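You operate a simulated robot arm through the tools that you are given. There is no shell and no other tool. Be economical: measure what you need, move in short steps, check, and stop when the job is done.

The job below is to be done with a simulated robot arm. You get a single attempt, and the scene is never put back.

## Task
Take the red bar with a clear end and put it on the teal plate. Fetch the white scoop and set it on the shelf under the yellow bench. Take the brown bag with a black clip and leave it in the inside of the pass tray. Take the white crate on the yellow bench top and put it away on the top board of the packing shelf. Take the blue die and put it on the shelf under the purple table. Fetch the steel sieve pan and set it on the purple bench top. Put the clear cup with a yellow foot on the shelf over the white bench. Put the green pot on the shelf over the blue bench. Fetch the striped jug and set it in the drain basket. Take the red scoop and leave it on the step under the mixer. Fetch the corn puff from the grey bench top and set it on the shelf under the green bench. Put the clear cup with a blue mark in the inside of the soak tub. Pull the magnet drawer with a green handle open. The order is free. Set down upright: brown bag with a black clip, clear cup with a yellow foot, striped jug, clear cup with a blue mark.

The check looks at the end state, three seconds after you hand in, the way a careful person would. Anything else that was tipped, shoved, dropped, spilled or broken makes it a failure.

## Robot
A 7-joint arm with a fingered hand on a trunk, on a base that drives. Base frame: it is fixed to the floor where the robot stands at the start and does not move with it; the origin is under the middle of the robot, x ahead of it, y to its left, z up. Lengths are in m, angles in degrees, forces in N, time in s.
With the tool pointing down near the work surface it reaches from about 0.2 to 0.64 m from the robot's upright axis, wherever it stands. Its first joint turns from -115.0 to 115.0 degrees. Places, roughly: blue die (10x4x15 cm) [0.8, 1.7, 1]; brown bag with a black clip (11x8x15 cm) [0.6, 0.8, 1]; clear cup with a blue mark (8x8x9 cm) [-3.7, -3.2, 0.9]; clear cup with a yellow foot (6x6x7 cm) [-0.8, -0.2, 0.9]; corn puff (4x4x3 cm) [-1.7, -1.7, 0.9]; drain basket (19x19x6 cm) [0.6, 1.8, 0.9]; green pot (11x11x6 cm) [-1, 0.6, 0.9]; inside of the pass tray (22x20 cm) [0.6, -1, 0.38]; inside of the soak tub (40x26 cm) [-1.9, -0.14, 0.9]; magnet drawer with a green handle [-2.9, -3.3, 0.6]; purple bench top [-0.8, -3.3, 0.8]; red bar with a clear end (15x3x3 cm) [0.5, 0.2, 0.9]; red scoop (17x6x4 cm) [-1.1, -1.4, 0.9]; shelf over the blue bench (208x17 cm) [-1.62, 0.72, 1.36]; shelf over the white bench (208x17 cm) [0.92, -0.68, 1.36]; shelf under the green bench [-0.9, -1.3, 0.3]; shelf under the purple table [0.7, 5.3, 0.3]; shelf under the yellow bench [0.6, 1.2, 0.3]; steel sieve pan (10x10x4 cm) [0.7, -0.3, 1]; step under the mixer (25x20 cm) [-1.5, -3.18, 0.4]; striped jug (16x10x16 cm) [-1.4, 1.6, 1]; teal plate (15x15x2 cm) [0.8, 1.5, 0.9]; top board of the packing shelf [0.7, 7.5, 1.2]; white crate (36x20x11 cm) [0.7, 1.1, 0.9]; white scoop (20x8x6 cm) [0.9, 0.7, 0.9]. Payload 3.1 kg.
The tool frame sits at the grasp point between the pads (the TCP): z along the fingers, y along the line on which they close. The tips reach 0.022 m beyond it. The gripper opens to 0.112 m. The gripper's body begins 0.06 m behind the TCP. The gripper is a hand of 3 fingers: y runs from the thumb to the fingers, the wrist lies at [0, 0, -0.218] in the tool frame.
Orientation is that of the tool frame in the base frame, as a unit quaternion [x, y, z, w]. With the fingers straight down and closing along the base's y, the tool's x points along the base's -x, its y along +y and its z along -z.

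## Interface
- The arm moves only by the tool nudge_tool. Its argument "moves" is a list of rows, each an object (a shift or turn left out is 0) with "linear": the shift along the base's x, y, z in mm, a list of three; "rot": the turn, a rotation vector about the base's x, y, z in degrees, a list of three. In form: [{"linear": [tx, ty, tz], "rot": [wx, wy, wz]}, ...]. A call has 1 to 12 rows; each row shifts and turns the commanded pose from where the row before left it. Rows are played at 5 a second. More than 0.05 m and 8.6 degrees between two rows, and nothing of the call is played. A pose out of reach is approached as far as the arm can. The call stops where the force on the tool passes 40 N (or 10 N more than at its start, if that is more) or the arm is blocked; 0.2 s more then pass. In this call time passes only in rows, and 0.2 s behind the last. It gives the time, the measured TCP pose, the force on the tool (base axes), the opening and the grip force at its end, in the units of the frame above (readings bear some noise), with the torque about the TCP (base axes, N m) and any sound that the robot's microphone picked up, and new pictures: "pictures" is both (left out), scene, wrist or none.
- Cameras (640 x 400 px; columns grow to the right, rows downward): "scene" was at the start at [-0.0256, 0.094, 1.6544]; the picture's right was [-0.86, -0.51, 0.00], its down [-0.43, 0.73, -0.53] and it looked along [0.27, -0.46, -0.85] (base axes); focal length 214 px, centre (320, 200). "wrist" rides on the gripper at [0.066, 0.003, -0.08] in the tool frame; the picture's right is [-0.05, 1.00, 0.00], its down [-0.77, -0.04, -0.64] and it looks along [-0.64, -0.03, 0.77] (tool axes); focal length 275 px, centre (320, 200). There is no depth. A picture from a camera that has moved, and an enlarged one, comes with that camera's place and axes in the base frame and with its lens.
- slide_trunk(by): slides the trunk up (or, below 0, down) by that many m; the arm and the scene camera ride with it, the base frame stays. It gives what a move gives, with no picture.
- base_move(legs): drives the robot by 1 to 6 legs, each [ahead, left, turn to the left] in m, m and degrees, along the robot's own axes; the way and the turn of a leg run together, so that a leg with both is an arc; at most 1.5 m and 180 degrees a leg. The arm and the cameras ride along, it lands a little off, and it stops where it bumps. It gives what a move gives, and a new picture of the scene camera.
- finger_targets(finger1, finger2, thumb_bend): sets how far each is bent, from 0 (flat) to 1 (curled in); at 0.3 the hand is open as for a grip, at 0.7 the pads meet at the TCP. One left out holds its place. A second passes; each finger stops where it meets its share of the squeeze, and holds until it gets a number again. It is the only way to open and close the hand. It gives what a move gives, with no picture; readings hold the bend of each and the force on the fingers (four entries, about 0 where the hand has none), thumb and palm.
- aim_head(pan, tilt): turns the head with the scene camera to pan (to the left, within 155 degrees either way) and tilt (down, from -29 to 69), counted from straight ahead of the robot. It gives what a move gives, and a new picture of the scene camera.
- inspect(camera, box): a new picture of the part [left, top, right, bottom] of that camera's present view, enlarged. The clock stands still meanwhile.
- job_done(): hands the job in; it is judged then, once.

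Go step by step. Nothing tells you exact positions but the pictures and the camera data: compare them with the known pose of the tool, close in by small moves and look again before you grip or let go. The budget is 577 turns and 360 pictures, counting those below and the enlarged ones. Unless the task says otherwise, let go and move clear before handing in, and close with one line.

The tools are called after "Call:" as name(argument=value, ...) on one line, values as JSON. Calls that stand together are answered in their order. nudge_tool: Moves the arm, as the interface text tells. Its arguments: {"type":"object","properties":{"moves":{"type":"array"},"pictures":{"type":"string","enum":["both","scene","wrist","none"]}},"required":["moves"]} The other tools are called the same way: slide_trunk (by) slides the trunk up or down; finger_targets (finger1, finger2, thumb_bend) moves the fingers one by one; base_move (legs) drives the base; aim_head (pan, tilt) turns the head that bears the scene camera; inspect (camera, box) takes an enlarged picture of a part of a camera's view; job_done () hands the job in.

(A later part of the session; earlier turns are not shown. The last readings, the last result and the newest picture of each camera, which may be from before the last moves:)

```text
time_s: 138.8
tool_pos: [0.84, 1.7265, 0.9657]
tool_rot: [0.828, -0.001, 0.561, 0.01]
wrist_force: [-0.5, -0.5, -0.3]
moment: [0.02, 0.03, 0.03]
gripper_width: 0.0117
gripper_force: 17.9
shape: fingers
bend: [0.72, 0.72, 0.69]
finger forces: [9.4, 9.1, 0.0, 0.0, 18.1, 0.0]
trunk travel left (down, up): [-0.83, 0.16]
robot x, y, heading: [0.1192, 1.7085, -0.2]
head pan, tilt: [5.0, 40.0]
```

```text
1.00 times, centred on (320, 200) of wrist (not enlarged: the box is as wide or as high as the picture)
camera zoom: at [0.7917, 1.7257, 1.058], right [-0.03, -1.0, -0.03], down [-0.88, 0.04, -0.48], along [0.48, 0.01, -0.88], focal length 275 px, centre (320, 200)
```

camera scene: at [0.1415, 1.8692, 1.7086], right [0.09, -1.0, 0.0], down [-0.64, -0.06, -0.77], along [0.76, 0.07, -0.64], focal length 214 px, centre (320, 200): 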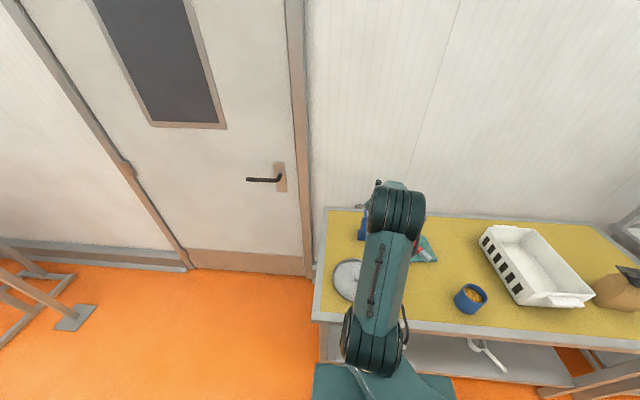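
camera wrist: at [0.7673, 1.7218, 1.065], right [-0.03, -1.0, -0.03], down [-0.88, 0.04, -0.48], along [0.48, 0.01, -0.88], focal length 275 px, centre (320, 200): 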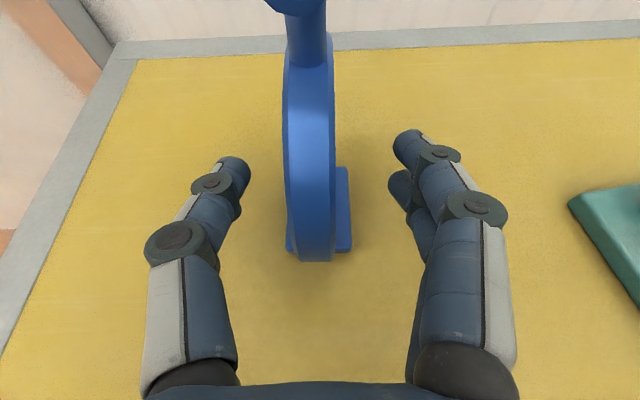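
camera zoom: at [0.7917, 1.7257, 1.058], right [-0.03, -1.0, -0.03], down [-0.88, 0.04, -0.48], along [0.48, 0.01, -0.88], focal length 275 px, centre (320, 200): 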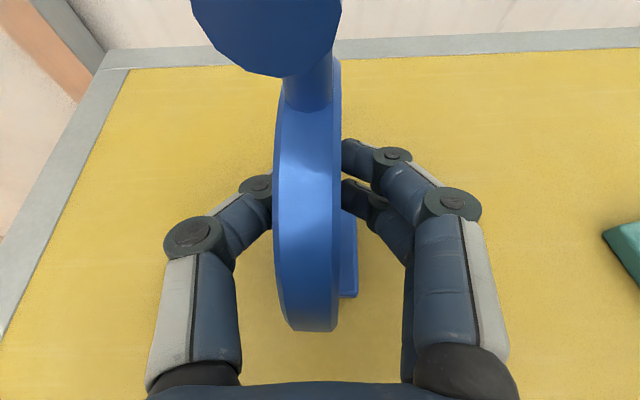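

A solid grip on the disc (9+9 N against 18 N). I lift and draw back.

Call:
nudge_tool(moves=[{"linear": [0, 0, 10]}, {"linear": [0, 0, 20]}, {"linear": [0, 0, 30]}, {"linear": [0, 0, 40]}, {"linear": [-20, 0, 40]}, {"linear": [-40, 0, 20]}, {"linear": [-45, 0, 0]}, {"linear": [-45, 0, 0]}, {"linear": [-45, 0, 0]}, {"linear": [-45, 0, 0]}])

```text
time_s: 140.9
tool_pos: [0.6018, 1.7249, 1.1248]
tool_rot: [0.827, 0.001, 0.563, 0.009]
wrist_force: [-0.6, 0.2, -5.0]
moment: [-0.03, 0.01, -0.01]
gripper_width: 0.0114
gripper_force: 18.0
shape: fingers
bend: [0.73, 0.73, 0.69]
finger forces: [10.0, 8.3, 0.0, 0.0, 18.4, 0.0]
trunk travel left (down, up): [-0.83, 0.16]
robot x, y, heading: [0.1189, 1.7076, -0.1]
head pan, tilt: [5.0, 40.0]
camera scene: at [0.1413, 1.8686, 1.7086], right [0.09, -1.0, 0.0], down [-0.64, -0.06, -0.77], along [0.76, 0.07, -0.64], focal length 214 px, centre (320, 200)
camera wrist: at [0.553, 1.7238, 1.2166], right [-0.03, -1.0, -0.03], down [-0.87, 0.04, -0.48], along [0.48, 0.01, -0.88], focal length 275 px, centre (320, 200)
```

scene: 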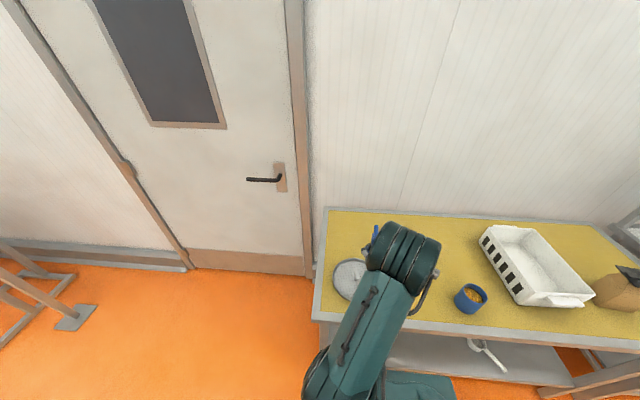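
wrist: 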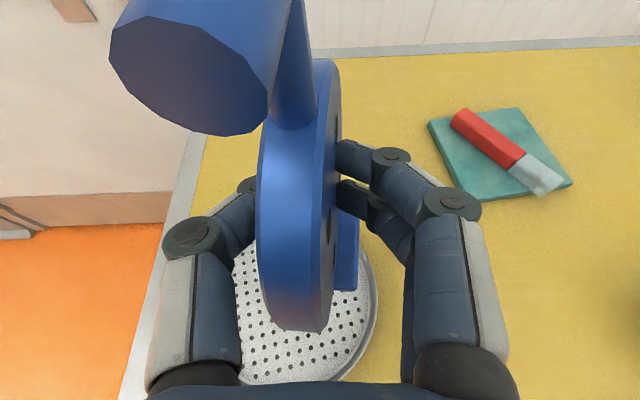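

The die is held. I back off the bench and look left along the aisle before driving.

Call:
nudge_tool(moves=[{"linear": [-40, 0, 0]}, {"linear": [-40, 0, 0]}], pictures="none")

Call:
base_move(legs=[[-0.4, 0, 0], [0, 0.9, 0]])

Call:
aim_head(pan=60, tilt=25)

```text
time_s: 141.6
tool_pos: [0.5161, 1.7268, 1.127]
tool_rot: [0.827, 0.002, 0.563, 0.008]
wrist_force: [-0.9, 0.3, -5.3]
moment: [-0.01, -0.01, 0.02]
gripper_width: 0.0112
gripper_force: 18.6
shape: fingers
bend: [0.73, 0.73, 0.69]
finger forces: [9.7, 8.3, 0.0, 0.0, 18.3, 0.0]
trunk travel left (down, up): [-0.83, 0.16]
robot x, y, heading: [0.1165, 1.7081, -0.1]
head pan, tilt: [5.0, 40.0]
```

```text
time_s: 148.3
tool_pos: [0.1166, 2.6226, 1.1266]
tool_rot: [0.827, 0.006, 0.562, 0.005]
wrist_force: [0.0, 0.2, -5.5]
moment: [0.0, 0.04, 0.0]
gripper_width: 0.0114
gripper_force: 17.9
shape: fingers
bend: [0.73, 0.73, 0.69]
finger forces: [9.9, 8.3, 0.0, 0.0, 18.4, 0.0]
trunk travel left (down, up): [-0.83, 0.16]
robot x, y, heading: [-0.2867, 2.5972, 0.6]
head pan, tilt: [5.0, 40.0]
camera scene: at [-0.264, 2.7604, 1.7085], right [0.1, -0.99, 0.0], down [-0.64, -0.06, -0.77], along [0.76, 0.08, -0.64], focal length 214 px, centre (320, 200)
```

scene: 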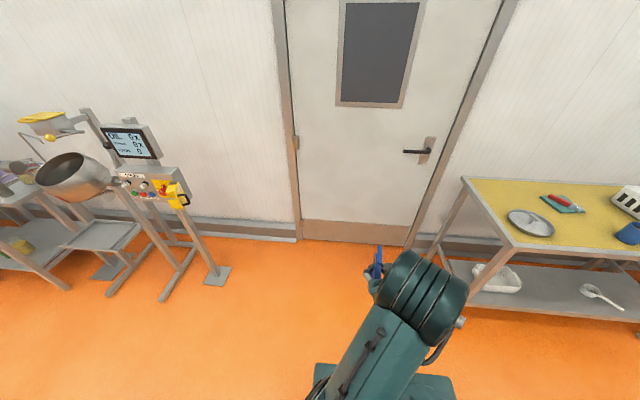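

```text
time_s: 149.6
tool_pos: [0.116, 2.6211, 1.1248]
tool_rot: [0.828, 0.006, 0.561, 0.006]
wrist_force: [0.8, 0.6, -4.6]
moment: [-0.03, 0.02, -0.01]
gripper_width: 0.0115
gripper_force: 17.8
shape: fingers
bend: [0.73, 0.73, 0.69]
finger forces: [9.8, 8.3, 0.0, 0.1, 18.5, 0.1]
trunk travel left (down, up): [-0.83, 0.16]
robot x, y, heading: [-0.288, 2.5992, 0.6]
head pan, tilt: [60.0, 25.0]
camera scene: at [-0.3034, 2.8321, 1.7318], right [0.87, -0.49, 0.0], down [-0.21, -0.37, -0.91], along [0.44, 0.79, -0.42], focal length 214 px, centre (320, 200)
```

scene: 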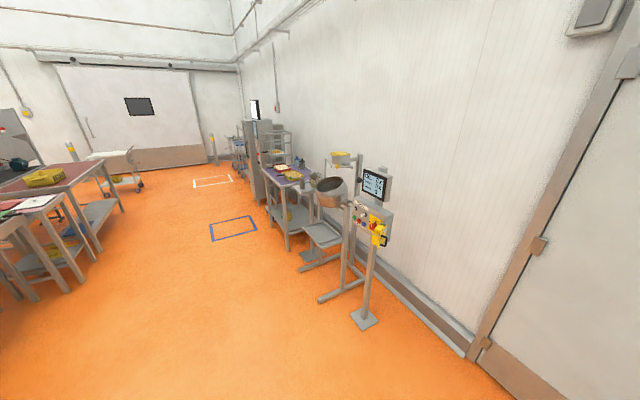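

The aisle is clear; the purple table's front is near x≈0.41 beyond the mixing stand. I drive there.

Call:
base_move(legs=[[0, 1.4, -0.6], [0, 1.3, 0]])

Call:
aim_head(pan=0, tilt=45)

```text
time_s: 162.8
tool_pos: [0.0491, 5.359, 1.1259]
tool_rot: [0.828, 0.01, 0.56, 0.003]
wrist_force: [0.1, -0.2, -5.4]
moment: [-0.01, 0.04, -0.03]
gripper_width: 0.0112
gripper_force: 18.0
shape: fingers
bend: [0.73, 0.73, 0.69]
finger forces: [9.8, 8.3, 0.0, 0.1, 18.4, 0.1]
trunk travel left (down, up): [-0.83, 0.16]
robot x, y, heading: [-0.3541, 5.3327, 1.4]
head pan, tilt: [60.0, 25.0]
camera scene: at [-0.3727, 5.5663, 1.7318], right [0.88, -0.48, 0.0], down [-0.2, -0.37, -0.91], along [0.43, 0.8, -0.42], focal length 214 px, centre (320, 200)
```

scene: 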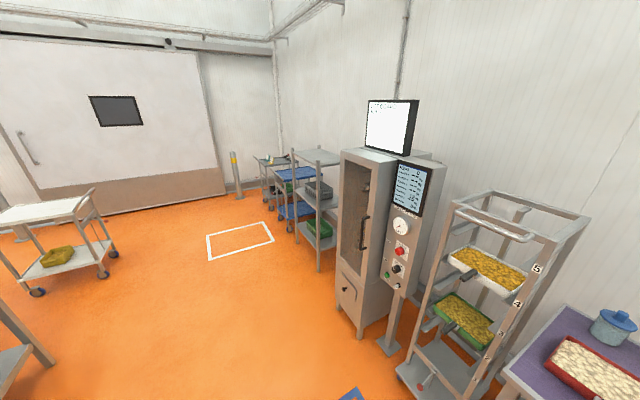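

```text
time_s: 164.1
tool_pos: [0.0486, 5.3609, 1.1249]
tool_rot: [0.828, 0.011, 0.561, 0.002]
wrist_force: [0.2, 0.1, -5.3]
moment: [0.02, 0.03, -0.01]
gripper_width: 0.0113
gripper_force: 18.2
shape: fingers
bend: [0.73, 0.73, 0.69]
finger forces: [9.7, 8.3, 0.0, 0.1, 18.4, 0.0]
trunk travel left (down, up): [-0.83, 0.16]
robot x, y, heading: [-0.3547, 5.3325, 1.2]
head pan, tilt: [0.0, 45.0]
camera scene: at [-0.3355, 5.4874, 1.7013], right [0.03, -1.0, 0.0], down [-0.71, -0.02, -0.71], along [0.71, 0.02, -0.71], focal length 214 px, centre (320, 200)
```

scene: 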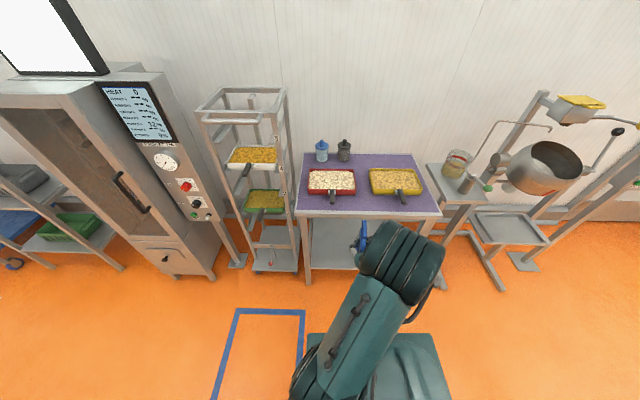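

The purple table spans y 4.9–5.63. I lower the trunk to look at its under-shelf.

Call:
slide_trunk(by=-0.4)

Call:
slide_trunk(by=-0.25)

Call:
aim_head(pan=0, tilt=35)

```text
time_s: 168.0
tool_pos: [0.0497, 5.3596, 0.7249]
tool_rot: [0.828, 0.01, 0.561, 0.003]
wrist_force: [0.5, 0.5, -5.0]
moment: [-0.02, 0.01, -0.02]
gripper_width: 0.0113
gripper_force: 18.3
shape: fingers
bend: [0.73, 0.73, 0.69]
finger forces: [9.8, 8.3, 0.0, 0.0, 18.4, 0.0]
trunk travel left (down, up): [-0.43, 0.56]
robot x, y, heading: [-0.3518, 5.3317, 1.4]
head pan, tilt: [0.0, 45.0]
```

```text
time_s: 170.6
tool_pos: [0.0488, 5.3606, 0.475]
tool_rot: [0.828, 0.01, 0.561, 0.003]
wrist_force: [0.0, -0.1, -4.8]
moment: [-0.02, 0.02, -0.02]
gripper_width: 0.0116
gripper_force: 18.1
shape: fingers
bend: [0.73, 0.73, 0.69]
finger forces: [9.8, 8.4, 0.1, 0.1, 18.3, 0.0]
trunk travel left (down, up): [-0.18, 0.81]
robot x, y, heading: [-0.3565, 5.3344, 1.3]
head pan, tilt: [0.0, 45.0]
```

```text
time_s: 171.3
tool_pos: [0.0501, 5.3596, 0.4758]
tool_rot: [0.828, 0.01, 0.561, 0.003]
wrist_force: [-0.3, 0.1, -5.8]
moment: [0.0, 0.03, -0.01]
gripper_width: 0.0115
gripper_force: 18.3
shape: fingers
bend: [0.73, 0.73, 0.69]
finger forces: [9.9, 8.3, 0.0, 0.1, 18.4, 0.1]
trunk travel left (down, up): [-0.18, 0.81]
robot x, y, heading: [-0.3545, 5.3351, 1.4]
head pan, tilt: [0.0, 35.0]
camera scene: at [-0.3291, 5.4873, 1.066], right [0.02, -1.0, 0.0], down [-0.57, -0.01, -0.82], along [0.82, 0.02, -0.57], focal length 214 px, centre (320, 200)
```

scene: 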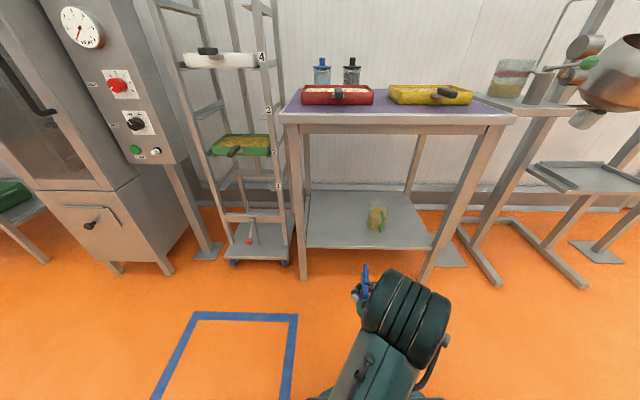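

A jar stands at about (0.56, 5.18) on that shelf; left of it is free. I drive in so the die comes to y≈5.42.

Call:
base_move(legs=[[0.0, 0.07, -1.4], [0.4, 0, 0]])

Call:
nudge_tool(moves=[{"linear": [25, 0, -5]}, {"linear": [25, 0, -10]}, {"linear": [25, 0, -10]}, {"linear": [15, 0, -15]}], pictures="both")

```text
time_s: 174.3
tool_pos: [0.4395, 5.4238, 0.4749]
tool_rot: [0.828, 0.0, 0.561, 0.009]
wrist_force: [-0.2, -0.6, -6.0]
moment: [0.02, 0.04, 0.03]
gripper_width: 0.0114
gripper_force: 18.5
shape: fingers
bend: [0.73, 0.73, 0.69]
finger forces: [9.8, 8.3, 0.1, 0.0, 18.4, 0.0]
trunk travel left (down, up): [-0.18, 0.81]
robot x, y, heading: [0.0394, 5.4066, 0.2]
head pan, tilt: [0.0, 35.0]
camera scene: at [0.0654, 5.559, 1.0661], right [0.0, -1.0, 0.0], down [-0.57, 0.0, -0.82], along [0.82, 0.0, -0.57], focal length 214 px, centre (320, 200)
```

scene: 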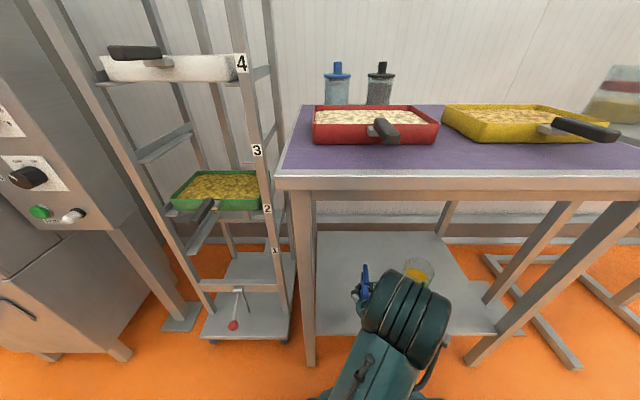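

```text
time_s: 175.3
tool_pos: [0.5303, 5.4227, 0.4351]
tool_rot: [0.829, 0.001, 0.56, 0.009]
wrist_force: [0.0, 0.1, -4.7]
moment: [0.02, 0.04, -0.02]
gripper_width: 0.0115
gripper_force: 17.9
shape: fingers
bend: [0.73, 0.73, 0.69]
finger forces: [9.8, 8.1, 0.0, 0.0, 18.3, 0.0]
trunk travel left (down, up): [-0.18, 0.81]
robot x, y, heading: [0.0398, 5.4058, 0.0]
head pan, tilt: [0.0, 35.0]
camera scene: at [0.0655, 5.559, 1.0661], right [0.0, -1.0, 0.0], down [-0.57, 0.0, -0.82], along [0.82, 0.0, -0.57], focal length 214 px, centre (320, 200)
camera wrist: at [0.4811, 5.4214, 0.5274], right [-0.03, -1.0, -0.03], down [-0.88, 0.04, -0.48], along [0.48, 0.01, -0.88], focal length 275 px, centre (320, 200)
```

scene: 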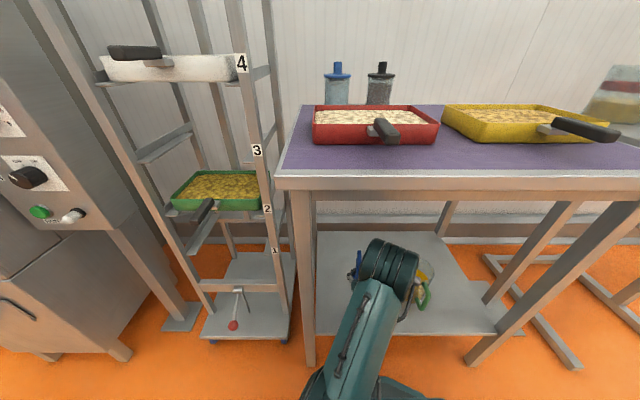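
wrist: 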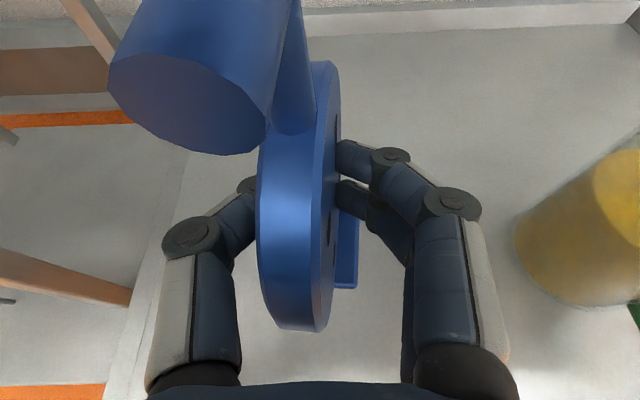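

Good clearance to the jar and the leg. I lower until the die's foot touches.

Call:
nudge_tool(moves=[{"linear": [0, 0, -15]}, {"linear": [0, 0, -12]}, {"linear": [0, 0, -8]}, {"linear": [0, 0, -6]}, {"linear": [0, 0, -5]}, {"linear": [0, 0, -5]}, {"linear": [0, 0, -5]}], pictures="wrist")

```text
time_s: 176.9
tool_pos: [0.5305, 5.424, 0.3807]
tool_rot: [0.828, 0.001, 0.56, 0.009]
wrist_force: [0.1, 0.0, -5.2]
moment: [0.03, 0.03, 0.03]
gripper_width: 0.0112
gripper_force: 18.1
shape: fingers
bend: [0.73, 0.73, 0.69]
finger forces: [9.8, 8.2, 0.0, 0.1, 18.4, 0.1]
trunk travel left (down, up): [-0.18, 0.81]
robot x, y, heading: [0.0385, 5.404, 0.1]
head pan, tilt: [0.0, 35.0]
camera wrist: at [0.4813, 5.4214, 0.4716], right [-0.03, -1.0, -0.03], down [-0.88, 0.04, -0.48], along [0.48, 0.01, -0.88], focal length 275 px, centre (320, 200)
```

wrist: 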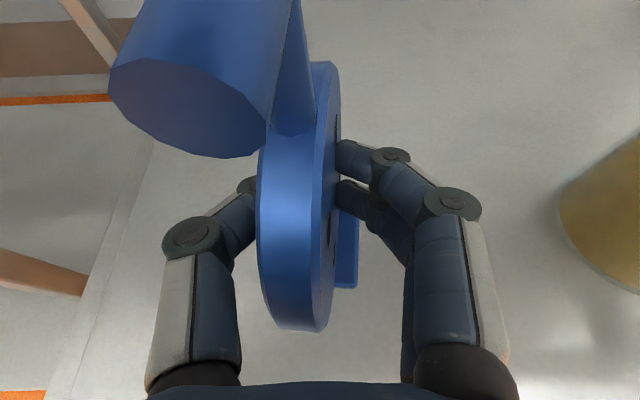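

Call:
nudge_tool(moves=[{"linear": [0, 0, -4]}, {"linear": [0, 0, -4]}, {"linear": [0, 0, -4]}, {"linear": [0, 0, -4]}, {"linear": [0, 0, -4]}, {"linear": [0, 0, -4]}], pictures="none")

```text
time_s: 178.3
tool_pos: [0.5306, 5.4217, 0.3559]
tool_rot: [0.827, 0.001, 0.562, 0.009]
wrist_force: [1.0, 0.5, -5.3]
moment: [-0.03, 0.02, -0.02]
gripper_width: 0.0115
gripper_force: 18.4
shape: fingers
bend: [0.73, 0.73, 0.69]
finger forces: [9.8, 8.2, 0.0, 0.0, 18.3, 0.0]
trunk travel left (down, up): [-0.18, 0.81]
robot x, y, heading: [0.0325, 5.407, 0.5]
head pan, tilt: [0.0, 35.0]
```

Call:
nudge_tool(moves=[{"linear": [0, 0, -4]}, {"linear": [0, 0, -4]}, {"linear": [0, 0, -3]}, {"linear": [0, 0, -3]}, {"linear": [0, 0, -3]}, {"linear": [0, 0, -3]}], pictures="wrist")

```text
time_s: 179.8
tool_pos: [0.5307, 5.4214, 0.3392]
tool_rot: [0.825, 0.0, 0.565, 0.01]
wrist_force: [1.8, -6.3, 31.1]
moment: [-0.01, -0.39, -0.1]
gripper_width: 0.0116
gripper_force: 20.0
shape: fingers
bend: [0.73, 0.74, 0.69]
finger forces: [11.6, 11.4, 0.1, 0.1, 17.1, 0.0]
trunk travel left (down, up): [-0.18, 0.81]
robot x, y, heading: [0.035, 5.4095, 0.2]
head pan, tilt: [0.0, 35.0]
camera wrist: at [0.4814, 5.4207, 0.431], right [-0.03, -1.0, -0.03], down [-0.87, 0.04, -0.49], along [0.49, 0.01, -0.87], focal length 275 px, centre (320, 200)
```

wrist: 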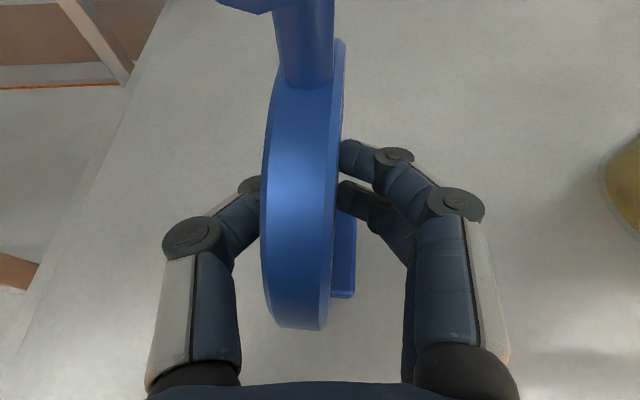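

Contact; the die has righted itself on its foot. I ease off slightly and open.

Call:
nudge_tool(moves=[{"linear": [0, 0, 3]}], pictures="none")

Call:
finger_targets(finger1=0.62, finger2=0.62, thumb_bend=0.6)

Call:
finger_targets(finger1=0.45, finger2=0.45, thumb_bend=0.45)

Call:
nudge_tool(moves=[{"linear": [-10, 0, 2]}, {"linear": [-20, 0, 4]}, {"linear": [-30, 0, 6]}, {"linear": [-30, 0, 6]}, {"linear": [-30, 0, 6]}], pictures="wrist")

```text
time_s: 180.2
tool_pos: [0.5302, 5.4229, 0.3404]
tool_rot: [0.826, 0.0, 0.563, 0.009]
wrist_force: [2.2, -6.4, 20.7]
moment: [-0.05, -0.3, -0.14]
gripper_width: 0.0117
gripper_force: 19.6
shape: fingers
bend: [0.73, 0.74, 0.69]
finger forces: [11.7, 11.3, 0.0, 0.0, 16.2, 0.0]
trunk travel left (down, up): [-0.18, 0.81]
robot x, y, heading: [0.0399, 5.4021, 0.1]
head pan, tilt: [0.0, 35.0]
```

```text
time_s: 181.2
tool_pos: [0.5305, 5.422, 0.339]
tool_rot: [0.828, 0.0, 0.561, 0.01]
wrist_force: [-1.2, -0.3, -0.6]
moment: [0.0, 0.0, -0.04]
gripper_width: 0.0241
gripper_force: 0.0
shape: fingers
bend: [0.62, 0.62, 0.6]
finger forces: [0.1, 0.0, 0.1, 0.1, 0.0, 0.0]
trunk travel left (down, up): [-0.18, 0.81]
robot x, y, heading: [0.0363, 5.4074, 0.1]
head pan, tilt: [0.0, 35.0]
```

```text
time_s: 182.2
tool_pos: [0.5306, 5.4234, 0.3381]
tool_rot: [0.828, 0.0, 0.561, 0.009]
wrist_force: [-0.4, -0.7, -0.6]
moment: [-0.02, -0.03, -0.01]
gripper_width: 0.0687
gripper_force: 0.1
shape: fingers
bend: [0.45, 0.45, 0.45]
finger forces: [0.0, 0.0, 0.0, 0.0, 0.0, 0.0]
trunk travel left (down, up): [-0.18, 0.81]
robot x, y, heading: [0.0378, 5.402, 0.1]
head pan, tilt: [0.0, 35.0]
```

```text
time_s: 183.6
tool_pos: [0.4276, 5.4541, 0.364]
tool_rot: [0.82, 0.071, 0.567, -0.023]
wrist_force: [-0.7, 0.1, 0.8]
moment: [0.02, -0.03, -0.04]
gripper_width: 0.0691
gripper_force: 0.1
shape: fingers
bend: [0.45, 0.45, 0.45]
finger forces: [0.0, 0.1, 0.0, 0.0, 0.0, 0.0]
trunk travel left (down, up): [-0.18, 0.81]
robot x, y, heading: [0.0377, 5.4026, 0.2]
head pan, tilt: [0.0, 35.0]
stopped in row 5: the arm was blocked; the commanded pose is now the measured one
camera wrist: at [0.3778, 5.448, 0.4558], right [0.12, -0.99, 0.0], down [-0.86, -0.11, -0.5], along [0.49, 0.06, -0.87], focal length 275 px, centre (320, 200)
```

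wrist: 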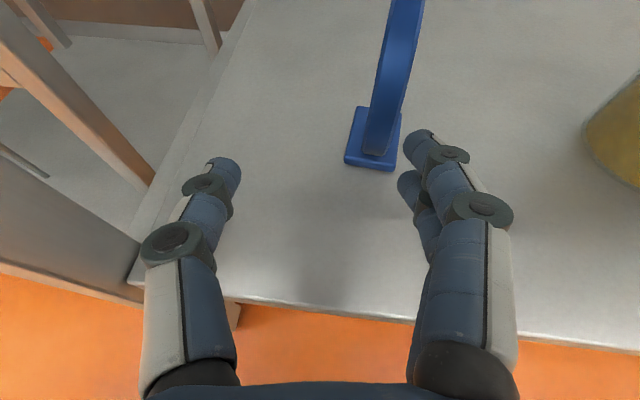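

The die stands on the shelf. The arm is blocked from folding further, so I back the whole base out.

Call:
base_move(legs=[[-0.15, -0.01, 0]])

```text
time_s: 184.9
tool_pos: [0.2772, 5.4429, 0.365]
tool_rot: [0.82, 0.07, 0.568, -0.021]
wrist_force: [-0.2, 0.0, -1.4]
moment: [0.01, -0.02, -0.02]
gripper_width: 0.0691
gripper_force: 0.1
shape: fingers
bend: [0.45, 0.45, 0.45]
finger forces: [0.0, 0.1, 0.0, 0.0, 0.0, 0.1]
trunk travel left (down, up): [-0.18, 0.81]
robot x, y, heading: [-0.113, 5.3947, 0.5]
head pan, tilt: [0.0, 35.0]
camera scene: at [-0.0852, 5.5488, 1.0661], right [0.0, -1.0, 0.0], down [-0.57, 0.0, -0.82], along [0.82, 0.0, -0.57], focal length 214 px, centre (320, 200)
```

scene: 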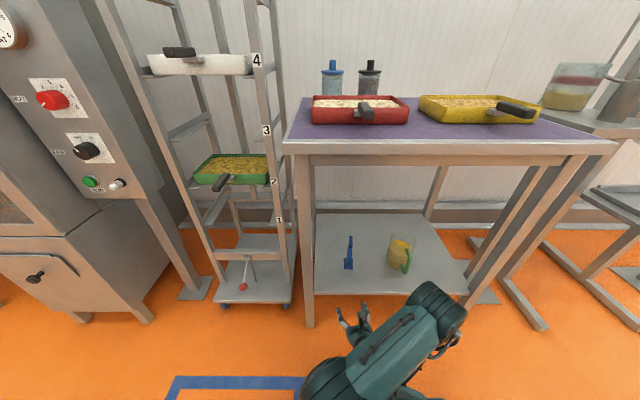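

The die is standing properly. Now the white crate: I raise the trunk and drive back to the yellow bench.

Call:
base_move(legs=[[-0.2, 0, 0]])

Call:
slide_trunk(by=0.4)

Call:
slide_trunk(by=0.25)

Call:
aim_head(pan=75, tilt=25)

Call:
base_move(legs=[[0, -1.4, 0], [0, -1.4, 0], [0, -1.4, 0]])

```text
time_s: 186.5
tool_pos: [0.0819, 5.4426, 0.3635]
tool_rot: [0.819, 0.071, 0.569, -0.021]
wrist_force: [0.4, -0.7, 0.1]
moment: [0.01, -0.01, 0.0]
gripper_width: 0.0691
gripper_force: 0.1
shape: fingers
bend: [0.45, 0.45, 0.45]
finger forces: [0.0, 0.0, 0.0, 0.1, 0.1, 0.1]
trunk travel left (down, up): [-0.18, 0.81]
robot x, y, heading: [-0.311, 5.3957, 0.3]
head pan, tilt: [0.0, 35.0]
camera scene: at [-0.2814, 5.548, 1.0661], right [0.0, -1.0, 0.0], down [-0.57, 0.0, -0.82], along [0.82, 0.0, -0.57], focal length 214 px, centre (320, 200)
```

scene: 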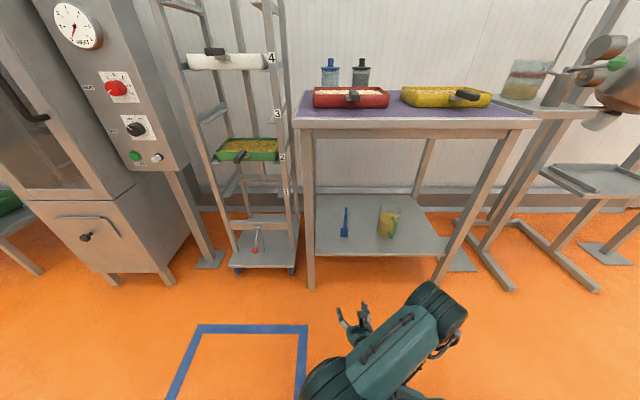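

```text
time_s: 190.3
tool_pos: [0.0823, 5.4426, 0.7639]
tool_rot: [0.82, 0.072, 0.568, -0.021]
wrist_force: [0.5, -0.1, 0.1]
moment: [0.0, -0.02, -0.01]
gripper_width: 0.0692
gripper_force: 0.1
shape: fingers
bend: [0.45, 0.45, 0.45]
finger forces: [0.1, 0.0, 0.0, 0.0, 0.0, 0.0]
trunk travel left (down, up): [-0.58, 0.41]
robot x, y, heading: [-0.3114, 5.3946, 0.0]
head pan, tilt: [0.0, 35.0]
```

```text
time_s: 192.9
tool_pos: [0.0822, 5.4429, 1.015]
tool_rot: [0.819, 0.071, 0.569, -0.021]
wrist_force: [0.5, 0.0, 0.3]
moment: [0.0, 0.03, 0.02]
gripper_width: 0.069
gripper_force: 0.0
shape: fingers
bend: [0.45, 0.45, 0.45]
finger forces: [0.0, 0.1, 0.1, 0.0, 0.1, 0.0]
trunk travel left (down, up): [-0.83, 0.16]
robot x, y, heading: [-0.3095, 5.3932, 0.2]
head pan, tilt: [0.0, 35.0]
```

```text
time_s: 194.4
tool_pos: [0.0812, 5.4426, 1.0147]
tool_rot: [0.819, 0.072, 0.569, -0.021]
wrist_force: [0.3, 0.1, 0.1]
moment: [0.0, 0.01, 0.02]
gripper_width: 0.0688
gripper_force: 0.0
shape: fingers
bend: [0.45, 0.45, 0.45]
finger forces: [0.1, 0.0, 0.0, 0.0, 0.0, 0.0]
trunk travel left (down, up): [-0.83, 0.16]
robot x, y, heading: [-0.3107, 5.3908, 0.2]
head pan, tilt: [75.0, 25.0]
camera scene: at [-0.3459, 5.6368, 1.7319], right [0.97, -0.26, 0.0], down [-0.11, -0.41, -0.91], along [0.23, 0.88, -0.42], focal length 214 px, centre (320, 200)
```

scene: 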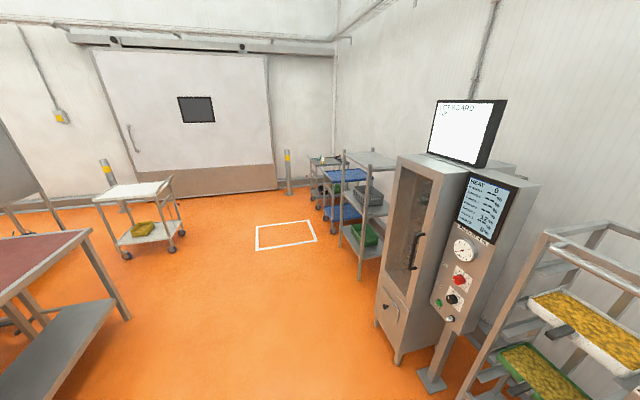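

```text
time_s: 214.5
tool_pos: [0.0798, 1.2517, 1.015]
tool_rot: [0.82, 0.068, 0.569, -0.019]
wrist_force: [-0.4, 0.4, -0.4]
moment: [0.0, 0.02, 0.0]
gripper_width: 0.0692
gripper_force: 0.0
shape: fingers
bend: [0.45, 0.45, 0.45]
finger forces: [0.0, 0.1, 0.0, 0.0, 0.0, 0.1]
trunk travel left (down, up): [-0.83, 0.16]
robot x, y, heading: [-0.3074, 1.2064, -0.4]
head pan, tilt: [75.0, 25.0]
camera scene: at [-0.3455, 1.4489, 1.7319], right [0.96, -0.26, 0.0], down [-0.11, -0.41, -0.91], along [0.24, 0.87, -0.42], focal length 214 px, centre (320, 200)
```

scene: 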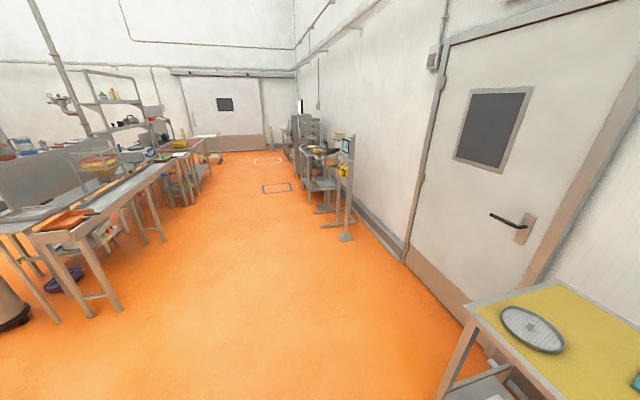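

Back at the yellow bench. I bring the hand upright (pointing down) and high, to look at the crate from above.

Call:
nudge_tool(moves=[{"linear": [25, -10, 20], "rot": [0, 7.5, 0]}, {"linear": [25, -10, 20], "rot": [0, 7.5, 0]}, {"linear": [25, -10, 20], "rot": [0, 7.5, 0]}, {"linear": [25, -10, 20], "rot": [0, 7.5, 0]}, {"linear": [25, -10, 20], "rot": [0, 7.5, 0]}, {"linear": [25, -10, 20], "rot": [0, 7.5, 0]}, {"linear": [25, -10, 20], "rot": [0, 7.5, 0]}, {"linear": [25, -10, 20], "rot": [0, 7.5, 0]}, {"linear": [20, -10, 20], "rot": [0, 7.5, 0]}], pictures="none")

Call:
base_move(legs=[[0.4, -0.1, 0.4]])

Call:
aim_head(pan=0, tilt=60)

```text
time_s: 216.5
tool_pos: [0.3004, 1.1582, 1.1945]
tool_rot: [0.997, 0.046, 0.015, -0.052]
wrist_force: [0.6, -0.6, -1.3]
moment: [0.01, 0.0, -0.01]
gripper_width: 0.0692
gripper_force: 0.1
shape: fingers
bend: [0.45, 0.45, 0.45]
finger forces: [0.0, 0.0, 0.0, 0.1, 0.0, 0.0]
trunk travel left (down, up): [-0.83, 0.16]
robot x, y, heading: [-0.3114, 1.2077, -0.4]
head pan, tilt: [75.0, 25.0]
```

```text
time_s: 219.0
tool_pos: [0.701, 1.0644, 1.1953]
tool_rot: [0.997, 0.05, 0.018, -0.053]
wrist_force: [-0.8, -0.4, 0.2]
moment: [0.04, 0.04, 0.0]
gripper_width: 0.0694
gripper_force: 0.0
shape: fingers
bend: [0.45, 0.45, 0.45]
finger forces: [0.1, 0.1, 0.0, 0.0, 0.1, 0.1]
trunk travel left (down, up): [-0.83, 0.16]
robot x, y, heading: [0.0877, 1.1071, 0.0]
head pan, tilt: [75.0, 25.0]
camera scene: at [0.0549, 1.3491, 1.7319], right [0.97, -0.26, 0.0], down [-0.11, -0.41, -0.91], along [0.23, 0.88, -0.42], focal length 214 px, centre (320, 200)
```

scene: 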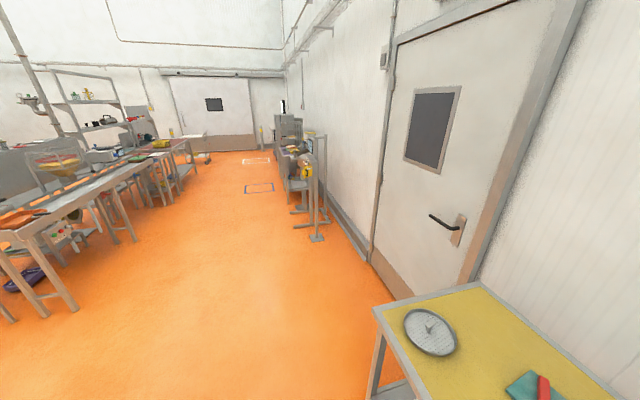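

```text
time_s: 220.5
tool_pos: [0.7007, 1.0643, 1.1953]
tool_rot: [0.997, 0.049, 0.017, -0.053]
wrist_force: [0.1, 0.4, 0.1]
moment: [0.02, -0.03, -0.01]
gripper_width: 0.0693
gripper_force: 0.0
shape: fingers
bend: [0.45, 0.45, 0.45]
finger forces: [0.0, 0.0, 0.1, 0.0, 0.0, 0.1]
trunk travel left (down, up): [-0.83, 0.16]
robot x, y, heading: [0.0945, 1.1073, 0.0]
head pan, tilt: [0.0, 60.0]
camera scene: at [0.0976, 1.2602, 1.6818], right [0.0, -1.0, 0.0], down [-0.87, 0.0, -0.5], along [0.5, 0.0, -0.87], focal length 214 px, centre (320, 200)
```

scene: 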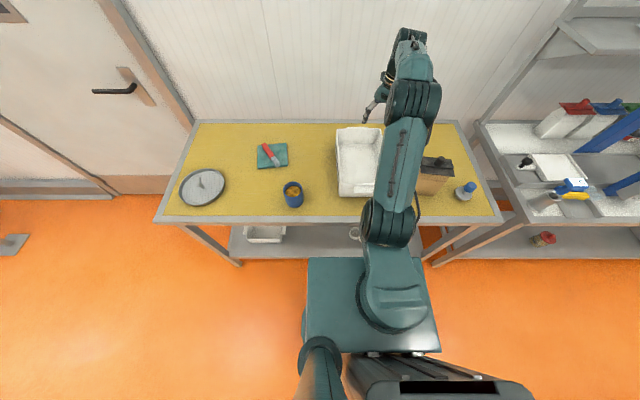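

The crate's left wall is the free one. I straighten the yaw and get a wrist view over that wall.

Call:
nudge_tool(moves=[{"linear": [0, 25, 0], "rot": [0, 0, -5.5]}, {"linear": [0, 30, 0], "rot": [6, 0, 0]}, {"linear": [0, 0, 0], "rot": [6, 0, 0]}], pictures="wrist")

```text
time_s: 221.3
tool_pos: [0.7004, 1.1166, 1.1958]
tool_rot: [0.987, 0.0, 0.021, -0.158]
wrist_force: [-1.0, -0.1, -0.4]
moment: [0.01, 0.01, 0.0]
gripper_width: 0.069
gripper_force: 0.1
shape: fingers
bend: [0.45, 0.45, 0.45]
finger forces: [0.0, 0.0, 0.0, 0.0, 0.0, 0.1]
trunk travel left (down, up): [-0.83, 0.16]
robot x, y, heading: [0.0944, 1.1048, -0.1]
head pan, tilt: [0.0, 60.0]
camera wrist: at [0.7647, 1.0882, 1.2752], right [-0.04, -0.95, -0.31], down [-0.8, -0.16, 0.58], along [-0.6, 0.27, -0.75], focal length 275 px, centre (320, 200)
```

wrist: 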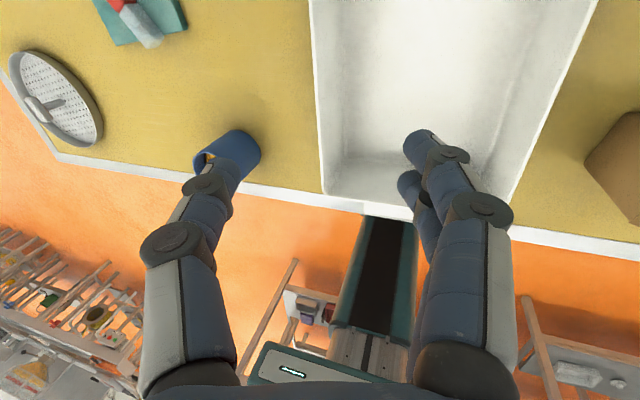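

The crate's left rim runs at y≈1.185 from x 0.56 to 0.92, z≈1.0. I come closer and tilt the hand 45° so the thumb will lie flat outside the wall and the fingers press from inside.

Call:
base_move(legs=[[0.05, 0, 0]])

Call:
finger_targets(finger1=0.5, finger2=0.5, thumb_bend=0.3)

Call:
nudge_tool(moves=[{"linear": [0, 15, 0], "rot": [7, 0, 0]}, {"linear": [0, 15, 0], "rot": [7, 0, 0]}, {"linear": [-5, 15, -20], "rot": [7, 0, 0]}, {"linear": [-5, 20, -30], "rot": [6, 0, 0]}])

```text
time_s: 222.2
tool_pos: [0.7486, 1.1178, 1.1961]
tool_rot: [0.987, -0.001, 0.021, -0.157]
wrist_force: [-0.2, 0.2, 0.1]
moment: [-0.03, 0.01, 0.0]
gripper_width: 0.0692
gripper_force: 0.0
shape: fingers
bend: [0.45, 0.45, 0.45]
finger forces: [0.0, 0.1, 0.0, 0.0, 0.1, 0.0]
trunk travel left (down, up): [-0.83, 0.16]
robot x, y, heading: [0.14, 1.1082, 0.1]
head pan, tilt: [0.0, 60.0]
camera scene: at [0.1465, 1.26, 1.6818], right [0.0, -1.0, 0.0], down [-0.87, 0.0, -0.5], along [0.5, 0.0, -0.87], focal length 214 px, centre (320, 200)
```

scene: 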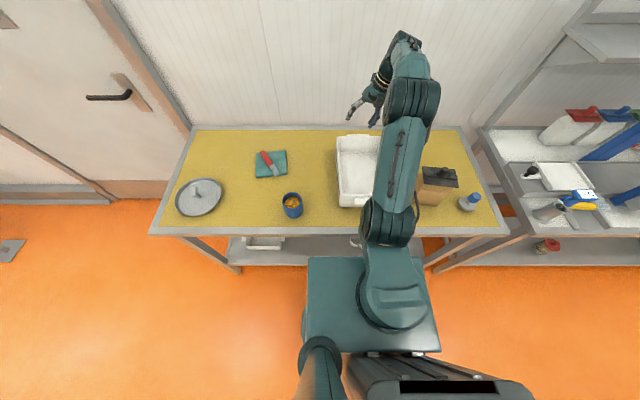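

```text
time_s: 223.2
tool_pos: [0.7501, 1.118, 1.1966]
tool_rot: [0.988, -0.001, 0.021, -0.156]
wrist_force: [0.5, -0.3, 0.3]
moment: [0.02, 0.04, -0.03]
gripper_width: 0.0835
gripper_force: 0.0
shape: fingers
bend: [0.5, 0.5, 0.3]
finger forces: [0.0, 0.0, 0.0, 0.1, 0.0, 0.1]
trunk travel left (down, up): [-0.83, 0.16]
robot x, y, heading: [0.1379, 1.1024, -0.1]
head pan, tilt: [0.0, 60.0]
```

```text
time_s: 224.2
tool_pos: [0.7397, 1.1852, 1.1448]
tool_rot: [0.924, -0.005, 0.02, -0.383]
wrist_force: [0.7, 0.2, 0.6]
moment: [0.01, 0.0, 0.0]
gripper_width: 0.0836
gripper_force: 0.2
shape: fingers
bend: [0.5, 0.5, 0.3]
finger forces: [0.0, 0.1, 0.1, 0.1, 0.0, 0.0]
trunk travel left (down, up): [-0.83, 0.16]
robot x, y, heading: [0.1415, 1.1078, 0.2]
head pan, tilt: [0.0, 60.0]
camera scene: at [0.1479, 1.2604, 1.6818], right [0.0, -1.0, 0.0], down [-0.87, 0.0, -0.5], along [0.5, 0.0, -0.87], focal length 214 px, centre (320, 200)
camera wrist: at [0.804, 1.1243, 1.2034], right [-0.04, -0.7, -0.71], down [-0.8, -0.4, 0.45], along [-0.6, 0.58, -0.54], focal length 275 px, centre (320, 200)
```

scene: 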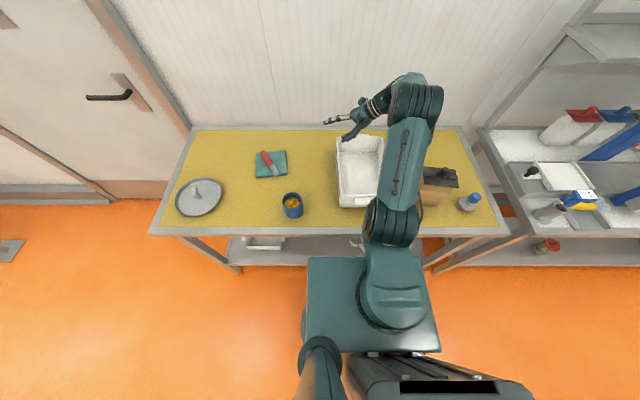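
wrist: 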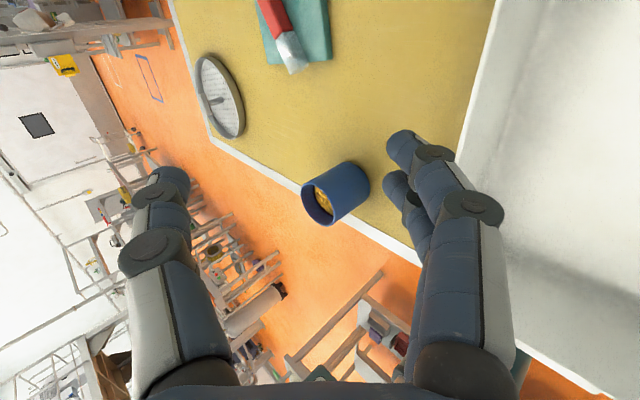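

The rim is confirmed at y≈1.185. I shift 17 mm inward so the fingers go inside and the thumb outside, and descend.

Call:
finger_targets(finger1=0.45, finger2=0.45, thumb_bend=0.3)

Call:
nudge_tool(moves=[{"linear": [0, -17, -20]}, {"linear": [0, 0, -35]}, {"linear": [0, 0, -35]}, {"linear": [0, 0, -20]}], pictures="both")

Call:
inspect(camera="scene", box=[280, 90, 440, 220])

```text
time_s: 225.2
tool_pos: [0.739, 1.1848, 1.1465]
tool_rot: [0.923, -0.005, 0.02, -0.383]
wrist_force: [-0.4, -0.1, -0.2]
moment: [-0.02, 0.02, 0.03]
gripper_width: 0.0903
gripper_force: 0.1
shape: fingers
bend: [0.45, 0.45, 0.3]
finger forces: [0.1, 0.0, 0.0, 0.0, 0.0, 0.0]
trunk travel left (down, up): [-0.83, 0.16]
robot x, y, heading: [0.144, 1.1068, -0.0]
head pan, tilt: [0.0, 60.0]
```

```text
time_s: 226.2
tool_pos: [0.7399, 1.1654, 1.035]
tool_rot: [0.924, -0.006, 0.019, -0.383]
wrist_force: [-0.8, 0.2, 0.4]
moment: [0.0, 0.01, -0.01]
gripper_width: 0.0902
gripper_force: 0.1
shape: fingers
bend: [0.45, 0.45, 0.3]
finger forces: [0.0, 0.1, 0.0, 0.0, 0.0, 0.1]
trunk travel left (down, up): [-0.83, 0.16]
robot x, y, heading: [0.139, 1.1025, 0.0]
head pan, tilt: [0.0, 60.0]
camera scene: at [0.1474, 1.26, 1.6819], right [0.0, -1.0, 0.0], down [-0.87, 0.0, -0.5], along [0.5, 0.0, -0.87], focal length 214 px, centre (320, 200)
camera wrist: at [0.8042, 1.1044, 1.0937], right [-0.04, -0.71, -0.71], down [-0.8, -0.4, 0.45], along [-0.6, 0.58, -0.54], focal length 275 px, centre (320, 200)
```

scene: 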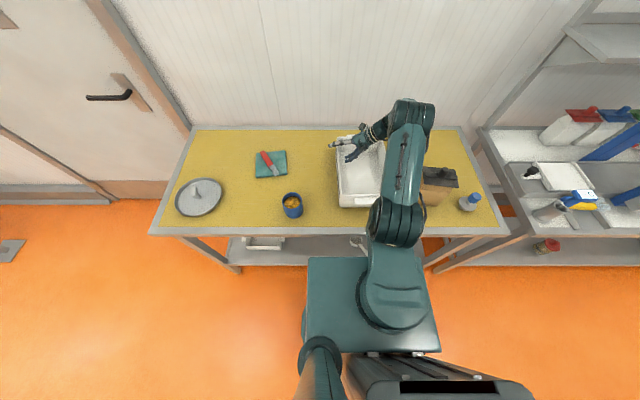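
wrist: 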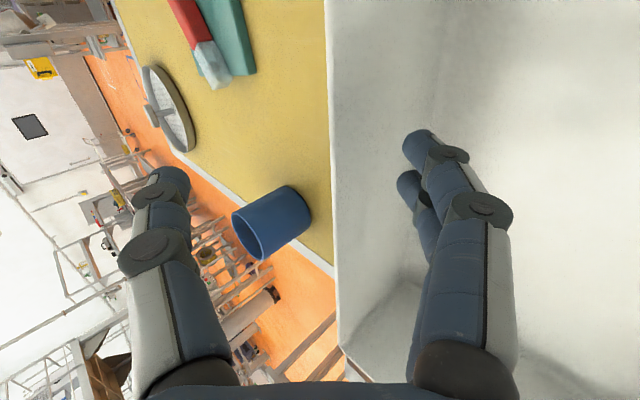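

```text
3.08 times, centred on (360, 155) of scene
camera zoom: at [0.1474, 1.26, 1.6819], right [0.0, -1.0, 0.0], down [-0.87, 0.0, -0.5], along [0.5, 0.0, -0.87], focal length 660 px, centre (197, 338)
```

zoom: 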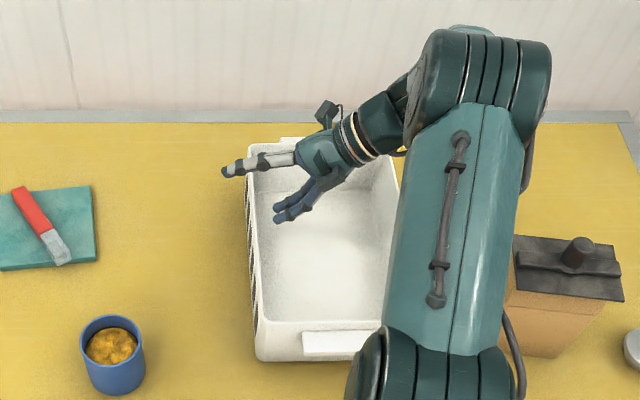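

Thumb outside, fingers inside, as planned. I go down 65 mm more.

Call:
nudge_tool(moves=[{"linear": [0, 0, -25]}, {"linear": [0, 0, -20]}, {"linear": [0, 0, -12]}, {"linear": [0, 0, -8]}], pictures="wrist")

```text
time_s: 227.2
tool_pos: [0.7395, 1.1662, 0.9714]
tool_rot: [0.924, -0.005, 0.019, -0.382]
wrist_force: [-1.4, -0.7, 0.2]
moment: [0.02, 0.03, 0.01]
gripper_width: 0.0902
gripper_force: 0.0
shape: fingers
bend: [0.45, 0.45, 0.3]
finger forces: [0.1, 0.1, 0.0, 0.0, 0.0, 0.0]
trunk travel left (down, up): [-0.83, 0.16]
robot x, y, heading: [0.1362, 1.1084, 0.2]
head pan, tilt: [0.0, 60.0]
camera wrist: at [0.8036, 1.1051, 1.0286], right [-0.04, -0.71, -0.71], down [-0.8, -0.4, 0.45], along [-0.6, 0.58, -0.54], focal length 275 px, centre (320, 200)
```

wrist: 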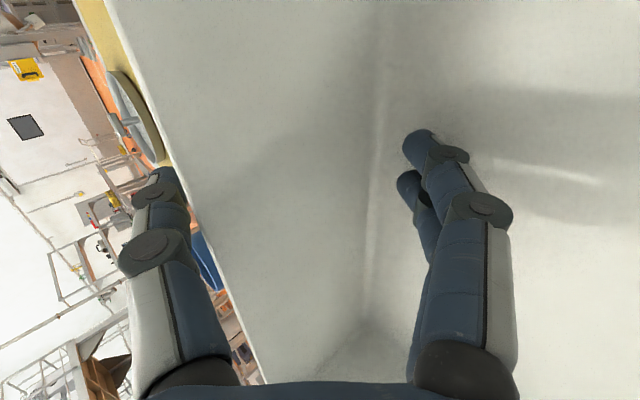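

The rim sits between thumb and fingers. I close step by step.

Call:
finger_targets(finger1=0.65, finger2=0.65, thumb_bend=0.5)

Call:
finger_targets(finger1=0.85, finger2=0.85, thumb_bend=0.7)

Call:
inspect(camera="wrist", box=[0, 0, 640, 400])

Call:
inspect(camera="scene", box=[280, 90, 440, 220])

```text
time_s: 228.2
tool_pos: [0.7364, 1.1661, 0.9724]
tool_rot: [0.924, -0.006, 0.02, -0.381]
wrist_force: [2.7, 3.7, 10.4]
moment: [-0.02, 0.09, -0.04]
gripper_width: 0.0412
gripper_force: 5.7
shape: fingers
bend: [0.65, 0.65, 0.49]
finger forces: [0.0, 0.0, 0.1, 0.0, 10.7, 0.0]
trunk travel left (down, up): [-0.83, 0.16]
robot x, y, heading: [0.1406, 1.1069, 0.2]
head pan, tilt: [0.0, 60.0]
```

```text
time_s: 229.2
tool_pos: [0.7383, 1.1672, 0.972]
tool_rot: [0.924, -0.005, 0.019, -0.381]
wrist_force: [1.6, 6.7, 13.2]
moment: [-1.44, -0.03, 0.04]
gripper_width: 0.0227
gripper_force: 38.8
shape: fingers
bend: [0.83, 0.82, 0.63]
finger forces: [15.7, 16.6, 0.1, 0.0, 44.7, 0.0]
trunk travel left (down, up): [-0.83, 0.16]
robot x, y, heading: [0.1437, 1.1077, -0.2]
head pan, tilt: [0.0, 60.0]
```

```text
1.00 times, centred on (320, 200) of wrist (not enlarged: the box is as wide or as high as the picture)
camera zoom: at [0.8023, 1.1064, 1.03], right [-0.04, -0.71, -0.71], down [-0.8, -0.4, 0.45], along [-0.6, 0.58, -0.55], focal length 275 px, centre (320, 200)
```

zoom: 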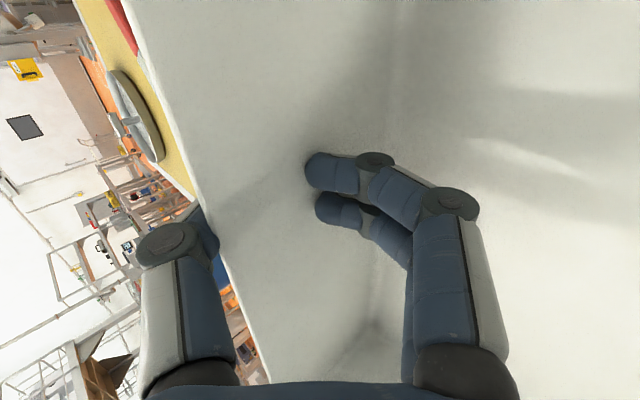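

```text
3.08 times, centred on (360, 155) of scene
camera zoom: at [0.1449, 1.2621, 1.6817], right [0.0, -1.0, 0.0], down [-0.87, 0.0, -0.5], along [0.5, 0.0, -0.87], focal length 660 px, centre (197, 338)
```

zoom: 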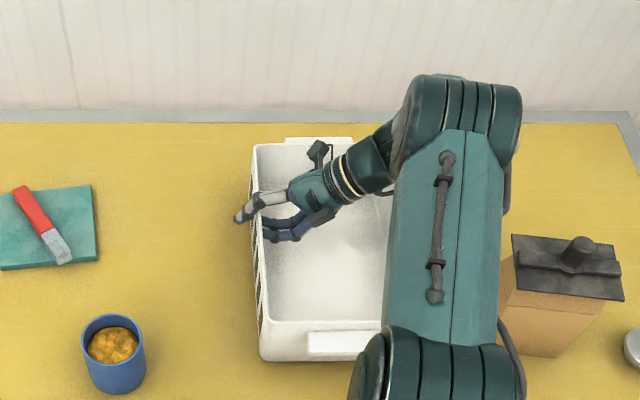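

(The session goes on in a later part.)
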